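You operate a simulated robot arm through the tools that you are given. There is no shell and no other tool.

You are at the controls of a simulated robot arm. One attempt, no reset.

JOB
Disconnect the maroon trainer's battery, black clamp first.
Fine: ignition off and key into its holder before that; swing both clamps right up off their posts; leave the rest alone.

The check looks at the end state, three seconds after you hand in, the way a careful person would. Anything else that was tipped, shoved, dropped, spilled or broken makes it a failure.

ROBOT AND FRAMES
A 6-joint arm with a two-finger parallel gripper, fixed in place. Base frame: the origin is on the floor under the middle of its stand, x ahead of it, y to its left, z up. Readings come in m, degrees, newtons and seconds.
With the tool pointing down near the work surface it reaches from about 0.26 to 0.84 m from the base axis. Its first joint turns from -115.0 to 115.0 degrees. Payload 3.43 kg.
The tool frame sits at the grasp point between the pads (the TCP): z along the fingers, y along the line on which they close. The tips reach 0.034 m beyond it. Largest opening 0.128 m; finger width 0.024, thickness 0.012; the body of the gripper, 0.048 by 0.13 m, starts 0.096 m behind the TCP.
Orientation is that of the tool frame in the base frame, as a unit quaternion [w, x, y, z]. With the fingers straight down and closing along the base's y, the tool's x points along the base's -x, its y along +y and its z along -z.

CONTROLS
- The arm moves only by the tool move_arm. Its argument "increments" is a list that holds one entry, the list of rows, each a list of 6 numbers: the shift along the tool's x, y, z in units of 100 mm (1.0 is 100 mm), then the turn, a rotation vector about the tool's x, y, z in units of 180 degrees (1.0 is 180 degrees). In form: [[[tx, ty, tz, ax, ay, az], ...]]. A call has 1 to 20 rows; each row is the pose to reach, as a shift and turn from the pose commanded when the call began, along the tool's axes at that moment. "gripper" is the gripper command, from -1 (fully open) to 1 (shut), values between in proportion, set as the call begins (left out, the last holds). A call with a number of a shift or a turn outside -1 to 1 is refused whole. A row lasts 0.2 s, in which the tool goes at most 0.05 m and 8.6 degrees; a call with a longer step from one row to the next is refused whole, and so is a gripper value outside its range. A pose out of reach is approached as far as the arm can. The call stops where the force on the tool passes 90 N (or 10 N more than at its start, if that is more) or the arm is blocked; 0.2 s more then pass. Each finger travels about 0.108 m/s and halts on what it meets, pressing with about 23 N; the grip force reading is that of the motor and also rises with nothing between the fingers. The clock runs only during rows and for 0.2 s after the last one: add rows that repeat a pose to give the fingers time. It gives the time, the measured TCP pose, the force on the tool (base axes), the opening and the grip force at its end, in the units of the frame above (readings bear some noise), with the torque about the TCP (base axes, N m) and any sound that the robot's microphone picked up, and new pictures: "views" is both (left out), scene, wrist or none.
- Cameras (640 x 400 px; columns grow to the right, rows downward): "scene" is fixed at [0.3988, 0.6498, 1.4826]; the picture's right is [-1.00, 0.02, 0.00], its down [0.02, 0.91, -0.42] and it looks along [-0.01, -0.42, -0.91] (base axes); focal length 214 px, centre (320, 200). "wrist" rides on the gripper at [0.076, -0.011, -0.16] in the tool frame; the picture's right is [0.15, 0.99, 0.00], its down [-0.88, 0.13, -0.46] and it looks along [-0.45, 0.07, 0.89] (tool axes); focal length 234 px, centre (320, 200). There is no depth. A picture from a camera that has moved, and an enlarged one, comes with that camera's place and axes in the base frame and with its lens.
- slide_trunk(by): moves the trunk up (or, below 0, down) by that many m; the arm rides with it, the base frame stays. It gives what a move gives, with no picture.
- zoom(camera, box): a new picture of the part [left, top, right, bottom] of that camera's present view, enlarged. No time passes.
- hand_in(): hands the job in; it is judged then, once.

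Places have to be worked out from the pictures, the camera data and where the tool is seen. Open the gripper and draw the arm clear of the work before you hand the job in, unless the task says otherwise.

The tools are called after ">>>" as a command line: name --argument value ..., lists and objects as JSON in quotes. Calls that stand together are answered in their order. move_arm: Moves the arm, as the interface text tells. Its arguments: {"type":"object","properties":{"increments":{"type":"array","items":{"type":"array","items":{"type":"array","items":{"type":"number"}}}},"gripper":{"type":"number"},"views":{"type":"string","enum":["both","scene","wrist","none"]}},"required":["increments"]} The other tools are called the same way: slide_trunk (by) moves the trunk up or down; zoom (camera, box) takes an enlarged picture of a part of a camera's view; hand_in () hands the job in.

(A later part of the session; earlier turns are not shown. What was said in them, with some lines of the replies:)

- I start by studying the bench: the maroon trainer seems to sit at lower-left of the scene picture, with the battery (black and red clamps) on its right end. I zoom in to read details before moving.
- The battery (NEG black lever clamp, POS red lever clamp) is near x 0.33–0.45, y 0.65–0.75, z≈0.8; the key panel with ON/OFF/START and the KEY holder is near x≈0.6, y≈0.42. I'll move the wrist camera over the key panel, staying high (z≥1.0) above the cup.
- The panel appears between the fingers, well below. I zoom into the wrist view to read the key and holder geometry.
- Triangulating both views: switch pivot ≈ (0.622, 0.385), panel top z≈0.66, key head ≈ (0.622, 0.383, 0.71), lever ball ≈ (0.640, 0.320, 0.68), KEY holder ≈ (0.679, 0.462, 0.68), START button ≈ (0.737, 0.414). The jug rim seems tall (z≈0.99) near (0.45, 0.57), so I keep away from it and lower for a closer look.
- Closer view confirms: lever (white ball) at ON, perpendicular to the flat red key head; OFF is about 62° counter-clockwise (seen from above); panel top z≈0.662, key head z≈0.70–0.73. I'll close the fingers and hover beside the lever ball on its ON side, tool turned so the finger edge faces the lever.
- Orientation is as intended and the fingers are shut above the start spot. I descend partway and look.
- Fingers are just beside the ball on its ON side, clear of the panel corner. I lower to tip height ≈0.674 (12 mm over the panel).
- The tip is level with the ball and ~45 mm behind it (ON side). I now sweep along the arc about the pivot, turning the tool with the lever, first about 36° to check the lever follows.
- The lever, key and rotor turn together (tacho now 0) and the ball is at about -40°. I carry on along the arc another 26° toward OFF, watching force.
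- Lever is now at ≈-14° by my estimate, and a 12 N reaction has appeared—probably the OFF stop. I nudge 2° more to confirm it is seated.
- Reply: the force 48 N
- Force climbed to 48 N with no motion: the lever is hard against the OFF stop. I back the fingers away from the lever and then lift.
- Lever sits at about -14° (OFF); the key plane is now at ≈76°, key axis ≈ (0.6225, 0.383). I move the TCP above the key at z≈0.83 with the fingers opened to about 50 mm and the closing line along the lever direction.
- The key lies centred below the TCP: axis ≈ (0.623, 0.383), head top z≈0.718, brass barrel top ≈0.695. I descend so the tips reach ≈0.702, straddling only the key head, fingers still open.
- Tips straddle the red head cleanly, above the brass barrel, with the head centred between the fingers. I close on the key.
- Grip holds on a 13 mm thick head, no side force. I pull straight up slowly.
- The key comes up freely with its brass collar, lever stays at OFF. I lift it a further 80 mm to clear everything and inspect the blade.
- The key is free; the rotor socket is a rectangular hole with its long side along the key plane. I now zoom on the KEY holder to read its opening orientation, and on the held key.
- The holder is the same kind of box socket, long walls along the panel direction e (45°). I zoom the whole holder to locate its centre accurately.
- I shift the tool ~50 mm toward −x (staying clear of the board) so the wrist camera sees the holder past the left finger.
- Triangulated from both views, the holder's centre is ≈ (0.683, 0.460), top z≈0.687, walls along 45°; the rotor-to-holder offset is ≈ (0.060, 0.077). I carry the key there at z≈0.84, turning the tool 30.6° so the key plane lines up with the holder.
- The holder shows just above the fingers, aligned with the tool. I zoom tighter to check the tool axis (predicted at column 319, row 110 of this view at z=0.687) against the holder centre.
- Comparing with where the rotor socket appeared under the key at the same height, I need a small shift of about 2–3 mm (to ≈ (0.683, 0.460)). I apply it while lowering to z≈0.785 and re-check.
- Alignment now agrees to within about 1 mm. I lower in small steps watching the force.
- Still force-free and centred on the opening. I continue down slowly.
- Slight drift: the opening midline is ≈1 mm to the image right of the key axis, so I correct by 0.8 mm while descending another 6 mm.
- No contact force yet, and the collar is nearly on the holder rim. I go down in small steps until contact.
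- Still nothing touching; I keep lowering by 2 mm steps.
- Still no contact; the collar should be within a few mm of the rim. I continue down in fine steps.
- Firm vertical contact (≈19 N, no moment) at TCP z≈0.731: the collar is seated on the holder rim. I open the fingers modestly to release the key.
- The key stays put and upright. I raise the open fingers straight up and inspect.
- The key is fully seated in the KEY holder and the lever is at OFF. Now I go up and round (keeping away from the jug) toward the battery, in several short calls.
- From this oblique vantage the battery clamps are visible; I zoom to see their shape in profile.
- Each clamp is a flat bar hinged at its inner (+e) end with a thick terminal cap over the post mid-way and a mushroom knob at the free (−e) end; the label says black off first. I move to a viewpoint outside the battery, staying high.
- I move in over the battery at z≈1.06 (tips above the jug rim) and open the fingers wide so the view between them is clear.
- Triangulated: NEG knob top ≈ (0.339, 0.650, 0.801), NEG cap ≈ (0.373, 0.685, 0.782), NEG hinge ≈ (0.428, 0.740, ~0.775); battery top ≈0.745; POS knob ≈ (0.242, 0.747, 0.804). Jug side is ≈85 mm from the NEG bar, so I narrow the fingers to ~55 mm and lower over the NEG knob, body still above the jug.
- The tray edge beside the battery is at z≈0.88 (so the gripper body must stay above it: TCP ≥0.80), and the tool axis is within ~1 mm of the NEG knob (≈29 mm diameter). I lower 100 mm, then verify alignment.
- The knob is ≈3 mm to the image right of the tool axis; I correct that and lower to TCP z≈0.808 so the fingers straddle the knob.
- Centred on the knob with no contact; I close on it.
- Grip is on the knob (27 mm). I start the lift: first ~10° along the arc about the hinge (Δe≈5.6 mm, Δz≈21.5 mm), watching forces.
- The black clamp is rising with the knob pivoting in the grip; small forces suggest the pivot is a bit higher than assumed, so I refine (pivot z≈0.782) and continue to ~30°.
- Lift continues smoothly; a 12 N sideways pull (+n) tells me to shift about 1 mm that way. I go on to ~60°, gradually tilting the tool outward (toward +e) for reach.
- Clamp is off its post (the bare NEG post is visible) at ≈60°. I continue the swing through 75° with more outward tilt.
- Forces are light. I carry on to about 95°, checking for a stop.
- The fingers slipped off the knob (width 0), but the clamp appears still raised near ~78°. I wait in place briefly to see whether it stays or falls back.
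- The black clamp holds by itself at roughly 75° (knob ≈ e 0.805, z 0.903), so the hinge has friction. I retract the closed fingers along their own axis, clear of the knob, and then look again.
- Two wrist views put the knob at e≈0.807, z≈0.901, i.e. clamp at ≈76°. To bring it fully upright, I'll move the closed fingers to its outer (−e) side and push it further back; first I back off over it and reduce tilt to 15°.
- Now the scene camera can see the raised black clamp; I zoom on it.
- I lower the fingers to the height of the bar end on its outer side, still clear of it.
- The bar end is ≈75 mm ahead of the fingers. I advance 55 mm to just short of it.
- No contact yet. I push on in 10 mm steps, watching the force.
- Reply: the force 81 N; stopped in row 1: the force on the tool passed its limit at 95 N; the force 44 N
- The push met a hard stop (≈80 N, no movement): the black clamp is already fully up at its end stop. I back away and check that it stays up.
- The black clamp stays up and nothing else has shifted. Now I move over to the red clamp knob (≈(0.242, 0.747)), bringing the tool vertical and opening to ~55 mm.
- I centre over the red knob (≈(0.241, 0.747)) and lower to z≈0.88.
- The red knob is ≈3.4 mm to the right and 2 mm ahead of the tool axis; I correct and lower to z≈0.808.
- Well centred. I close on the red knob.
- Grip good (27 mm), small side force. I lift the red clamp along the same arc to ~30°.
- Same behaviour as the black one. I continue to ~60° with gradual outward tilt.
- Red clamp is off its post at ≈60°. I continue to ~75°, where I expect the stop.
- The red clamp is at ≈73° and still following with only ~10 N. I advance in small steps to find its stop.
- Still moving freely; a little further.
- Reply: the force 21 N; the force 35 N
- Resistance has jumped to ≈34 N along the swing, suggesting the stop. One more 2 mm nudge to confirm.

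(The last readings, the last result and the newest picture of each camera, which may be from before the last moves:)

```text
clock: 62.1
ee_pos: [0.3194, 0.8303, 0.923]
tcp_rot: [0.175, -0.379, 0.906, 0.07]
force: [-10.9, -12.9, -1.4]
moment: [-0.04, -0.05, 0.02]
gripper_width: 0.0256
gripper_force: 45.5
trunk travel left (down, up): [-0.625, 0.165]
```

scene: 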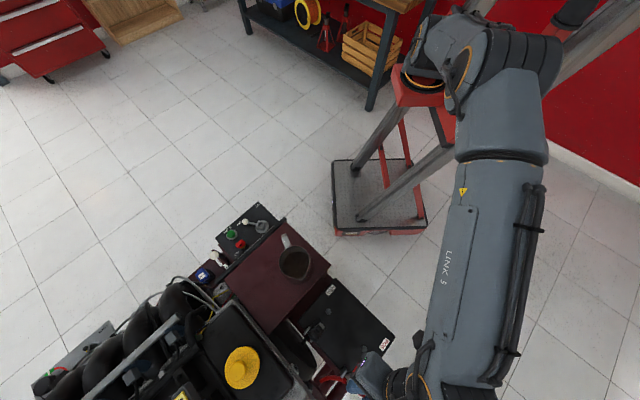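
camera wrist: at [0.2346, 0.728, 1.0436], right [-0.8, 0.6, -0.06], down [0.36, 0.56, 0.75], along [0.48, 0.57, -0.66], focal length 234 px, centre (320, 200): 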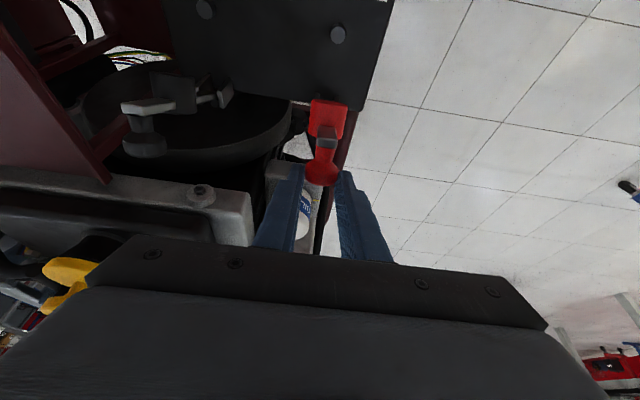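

The grip has begun to slide off the knob, i.e. the clamp is at its stop. I open the fingers to release it and look.

>>> move_arm --increments '[[[0, 0, 0, 0, 0, 0], [0, 0, 0, 0, 0, 0], [0, 0, 0, 0, 0, 0]]]' --gripper 0.1

>>> zoom --camera "wrist" --box '[256, 60, 400, 220]'

```text
clock: 62.9
ee_pos: [0.3203, 0.8311, 0.923]
tcp_rot: [0.175, -0.379, 0.906, 0.069]
force: [-0.2, -0.2, 0.2]
moment: [0.02, 0.02, 0.0]
gripper_width: 0.0575
gripper_force: 0.1
trunk travel left (down, up): [-0.625, 0.165]
camera wrist: at [0.2374, 0.7311, 1.0439], right [-0.8, 0.6, -0.06], down [0.36, 0.56, 0.75], along [0.48, 0.58, -0.66], focal length 234 px, centre (320, 200)
```

scene: 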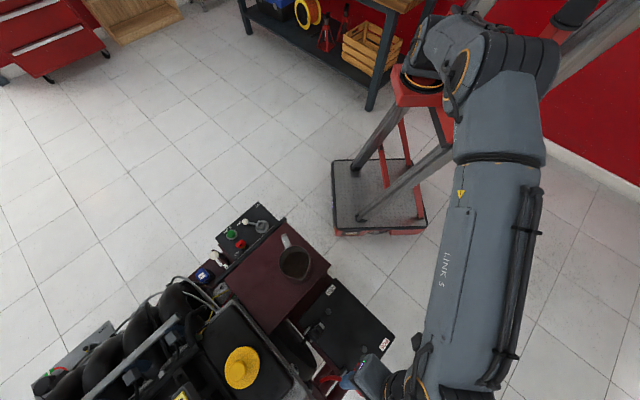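
wrist: 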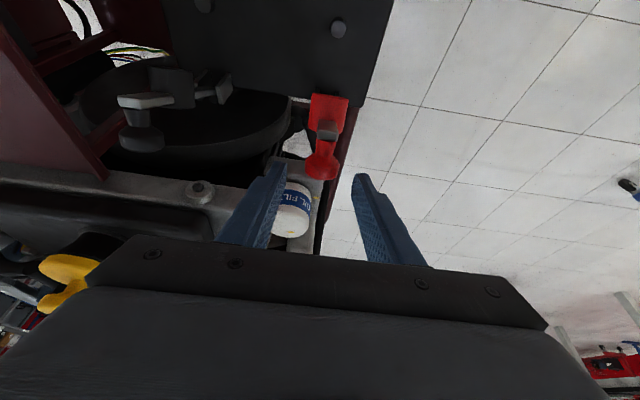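

```text
2.50 times, centred on (328, 140) of wrist
camera zoom: at [0.2374, 0.7311, 1.0439], right [-0.8, 0.6, -0.06], down [0.36, 0.56, 0.75], along [0.48, 0.58, -0.66], focal length 585 px, centre (300, 350)
```

zoom: 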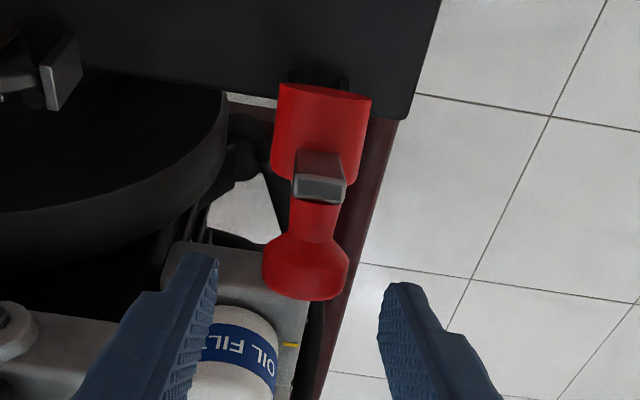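

The red clamp stays up. I retract the open fingers along their axis, then check both clamps again.

>>> move_arm --increments '[[[0, 0, -0.3, 0, 0, 0], [0, 0, -0.6, 0, 0, 0], [0, 0, -0.95, 0, 0, 0], [0, 0, -0.95, 0, 0, 0]]]'

>>> zoom --camera "wrist" --box '[140, 30, 420, 210]'

>>> zoom --camera "scene" --box '[280, 280, 420, 400]'

```text
clock: 63.9
ee_pos: [0.2959, 0.8051, 1.0104]
tcp_rot: [0.177, -0.379, 0.906, 0.07]
force: [0.5, -0.4, -0.1]
moment: [0.01, -0.02, 0.03]
gripper_width: 0.0571
gripper_force: 0.0
trunk travel left (down, up): [-0.625, 0.165]
camera wrist: at [0.2137, 0.7061, 1.1311], right [-0.8, 0.6, -0.06], down [0.36, 0.56, 0.75], along [0.48, 0.58, -0.66], focal length 234 px, centre (320, 200)
```

scene: 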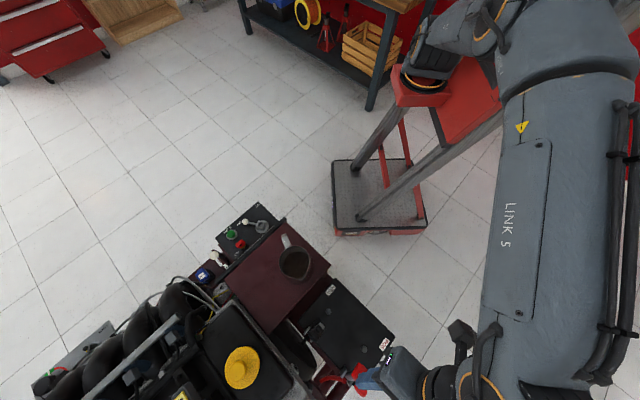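
wrist: 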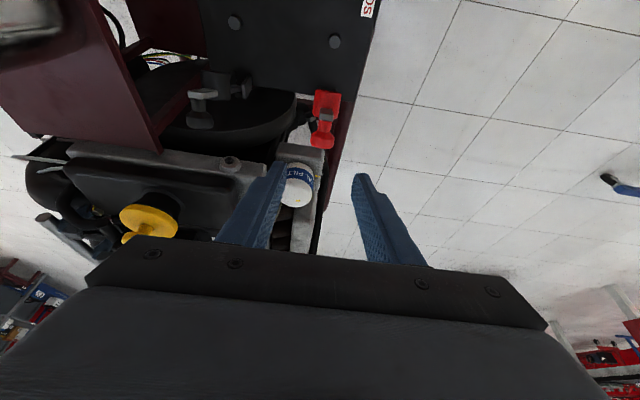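

```text
2.22 times, centred on (280, 120) of wrist
camera zoom: at [0.2137, 0.7061, 1.1311], right [-0.8, 0.6, -0.06], down [0.36, 0.56, 0.75], along [0.48, 0.58, -0.66], focal length 520 px, centre (409, 378)
```

zoom: 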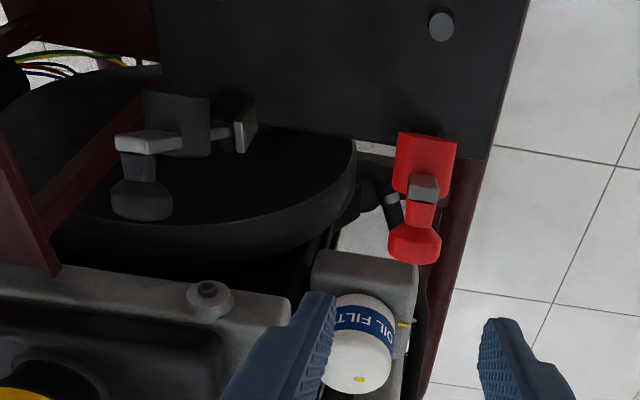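

```text
3.33 times, centred on (350, 340) of scene
camera zoom: at [0.3988, 0.6498, 1.4826], right [-1.0, 0.02, 0.0], down [0.02, 0.91, -0.42], along [-0.01, -0.42, -0.91], focal length 715 px, centre (220, -267)
```

zoom: 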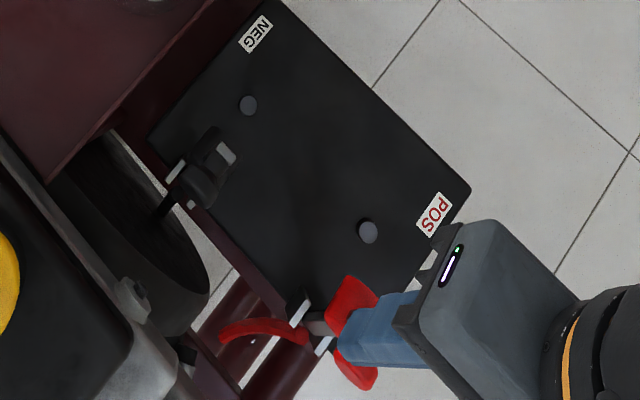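

Triangulation puts the red knob at e≈0.807, z≈0.901—exactly matching the black one, so both clamps are up at their stops and off the bare posts. I now raise and withdraw the arm clear of the trainer.

>>> move_arm --increments '[[[-0.15, 0, -0.37, 0, 0, 0], [-0.3, 0, -0.742, 0, 0, 0]]]' --views "none"

>>> move_arm --increments '[[[0.31, 0, -0.124, 0, 0.03, 0], [0.62, 0, -0.248, 0, 0.06, 0], [0.928, 0, -0.373, 0, 0.09, 0], [0.928, 0, -0.373, 0, 0.122, 0]]]' --views "none"

>>> move_arm --increments '[[[0.33, 0, 0, 0, 0, 0], [0.66, 0, 0, 0, 0, 0], [1.0, 0, 0, 0, 0, 0]]]'

```text
clock: 64.5
ee_pos: [0.295, 0.8051, 1.0901]
tcp_rot: [0.175, -0.379, 0.906, 0.07]
force: [0.1, 0.2, -0.2]
moment: [0.02, 0.02, -0.02]
gripper_width: 0.0575
gripper_force: 0.0
trunk travel left (down, up): [-0.625, 0.165]
```

```text
clock: 65.5
ee_pos: [0.2236, 0.7348, 1.0918]
tcp_rot: [0.0, -0.386, 0.923, -0.004]
force: [-0.2, -0.8, 1.0]
moment: [0.04, 0.01, -0.01]
gripper_width: 0.0578
gripper_force: 0.0
trunk travel left (down, up): [-0.625, 0.165]
```

```text
clock: 66.5
ee_pos: [0.1901, 0.6585, 1.0734]
tcp_rot: [-0.008, -0.361, 0.932, -0.014]
force: [0.4, 0.3, 0.7]
moment: [0.03, -0.01, -0.01]
gripper_width: 0.0577
gripper_force: 0.1
trunk travel left (down, up): [-0.625, 0.165]
stopped in row 3: the arm was blocked; the commanded pose is now the measured one
camera wrist: at [0.1419, 0.6051, 1.2364], right [-0.77, 0.63, -0.02], down [0.56, 0.7, 0.43], along [0.29, 0.32, -0.9], focal length 234 px, centre (320, 200)
```

scene: 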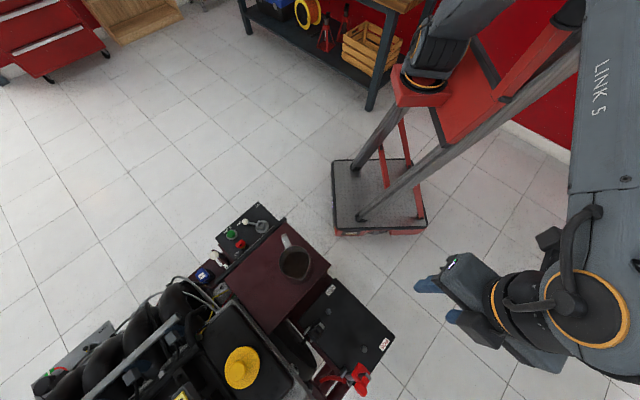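
wrist: 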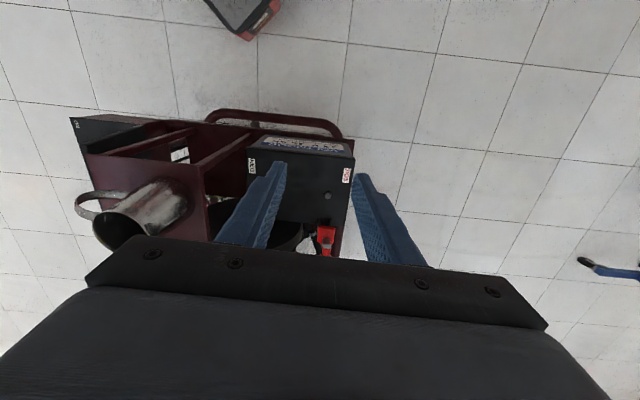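

The arm stopped at a joint limit but is free and clear (no force). I inspect the end state: panel, key, both clamps, jug.

>>> zoom --camera "scene" --box '[205, 190, 325, 290]'

>>> zoom --camera "scene" --box '[280, 280, 400, 400]'

>>> zoom --camera "wrist" --box '[60, 80, 380, 260]'

>>> zoom --camera "scene" --box '[20, 250, 260, 400]'

```text
4.00 times, centred on (265, 240) of scene
camera zoom: at [0.3988, 0.6498, 1.4826], right [-1.0, 0.02, 0.0], down [0.02, 0.91, -0.42], along [-0.01, -0.42, -0.91], focal length 858 px, centre (540, 40)
```

zoom: 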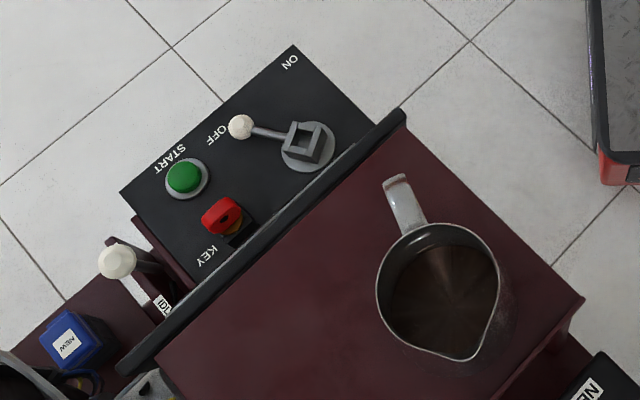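

```text
3.33 times, centred on (340, 340) of scene
camera zoom: at [0.3988, 0.6498, 1.4826], right [-1.0, 0.02, 0.0], down [0.02, 0.91, -0.42], along [-0.01, -0.42, -0.91], focal length 715 px, centre (253, -267)
```

zoom: 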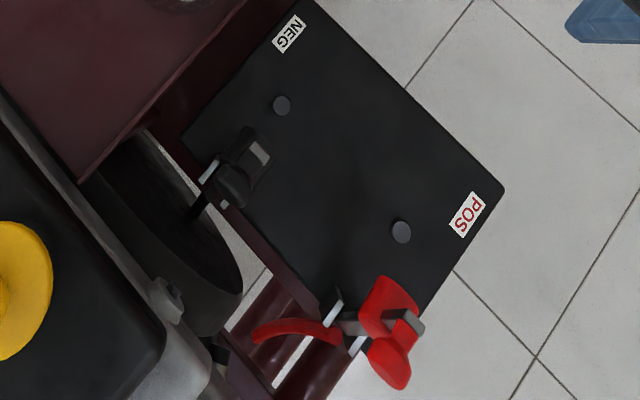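

```text
2.00 times, centred on (220, 170) of wrist
camera zoom: at [0.1419, 0.6051, 1.2364], right [-0.77, 0.63, -0.02], down [0.56, 0.7, 0.43], along [0.29, 0.32, -0.9], focal length 468 px, centre (520, 260)
```

zoom: 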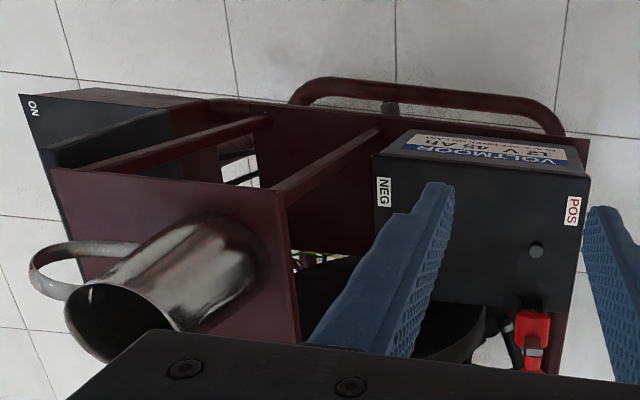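

```text
2.67 times, centred on (140, 325) of scene
camera zoom: at [0.3988, 0.6498, 1.4826], right [-1.0, 0.02, 0.0], down [0.02, 0.91, -0.42], along [-0.01, -0.42, -0.91], focal length 572 px, centre (800, -133)
```

zoom: 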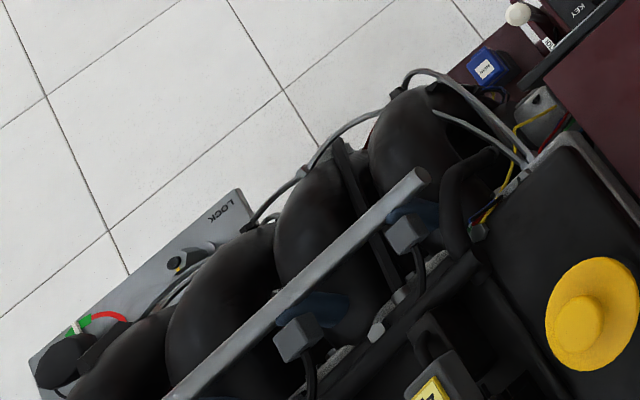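

Everything checks: lever at OFF, key seated in its holder, both clamps up off bare posts, jug and all else unmoved. I open the gripper fully and lift a little further clear.

>>> move_arm --increments '[[[0, 0, -0.15, 0, 0, 0], [0, 0, -0.3, 0, 0, 0], [0, 0, -0.3, 0, 0, 0], [0, 0, -0.3, 0, 0, 0]]]' --gripper -1

>>> zoom --camera "scene" --box '[200, 190, 420, 400]'

```text
clock: 67.5
ee_pos: [0.1909, 0.6592, 1.103]
tcp_rot: [-0.008, -0.359, 0.933, -0.015]
force: [0.1, -0.4, -0.8]
moment: [0.0, 0.01, -0.01]
gripper_width: 0.1281
gripper_force: 0.0
trunk travel left (down, up): [-0.625, 0.165]
camera wrist: at [0.144, 0.6068, 1.2652], right [-0.77, 0.64, -0.02], down [0.57, 0.7, 0.43], along [0.29, 0.32, -0.9], focal length 234 px, centre (320, 200)
```

scene: 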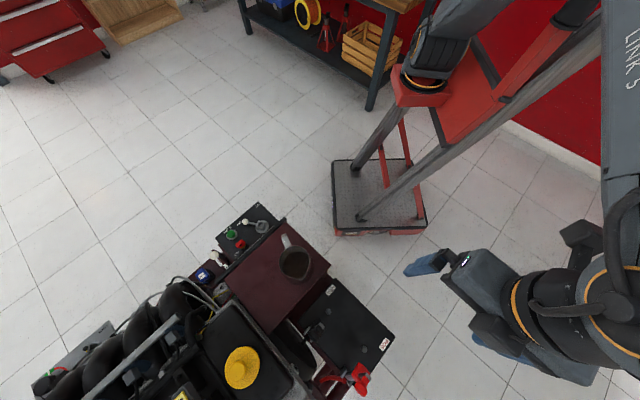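
wrist: 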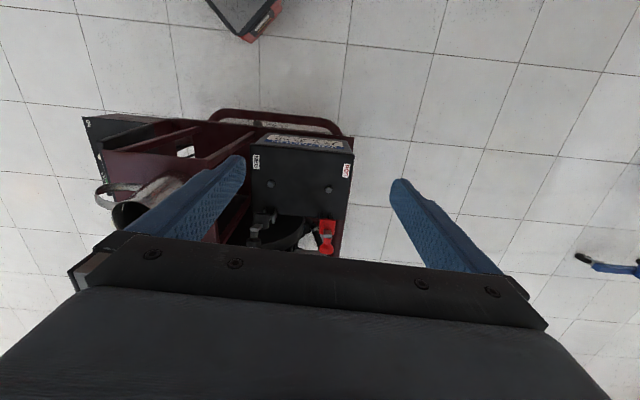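

```text
1.90 times, centred on (310, 295) of scene
camera zoom: at [0.3988, 0.6498, 1.4826], right [-1.0, 0.02, 0.0], down [0.02, 0.91, -0.42], along [-0.01, -0.42, -0.91], focal length 408 px, centre (339, 19)
```

zoom: 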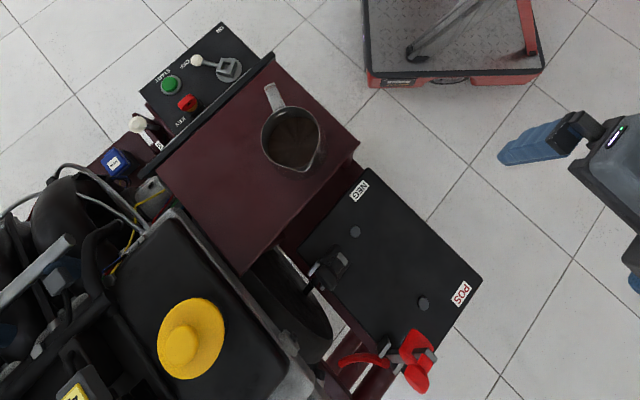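

The gripper is fully open and clear of the trainer. The ignition lever is at OFF and the key is in its holder. The black clamp was lifted first, then the red, and both are standing up off their posts. The jug and everything else look unmoved, so I hand in.

>>> hand_in

```text
The job is handed in.
```

The maroon trainer's battery is disconnected, black clamp first, and the job is handed in. I haven't seen the result of the check.

- **Ignition:** I pushed the lever from ON to OFF until it met a hard stop. The rev gauge was already at 0 partway through the push.
- **Key:** I pulled it from the switch and put it in the KEY holder, where it sits upright with its collar on the rim.
- **Clamps:** Both came off their posts and stay up by themselves at about 76°. A firm push on the black one moved it no further. The red one stops at the same angle, where the grip slid off its knob.
- **Everything else:** The jug, battery and START button look unmoved in the final pictures, and I felt no contact with anything else.

The arm hit a joint limit while backing away. It ended with the gripper open and clear of the trainer.
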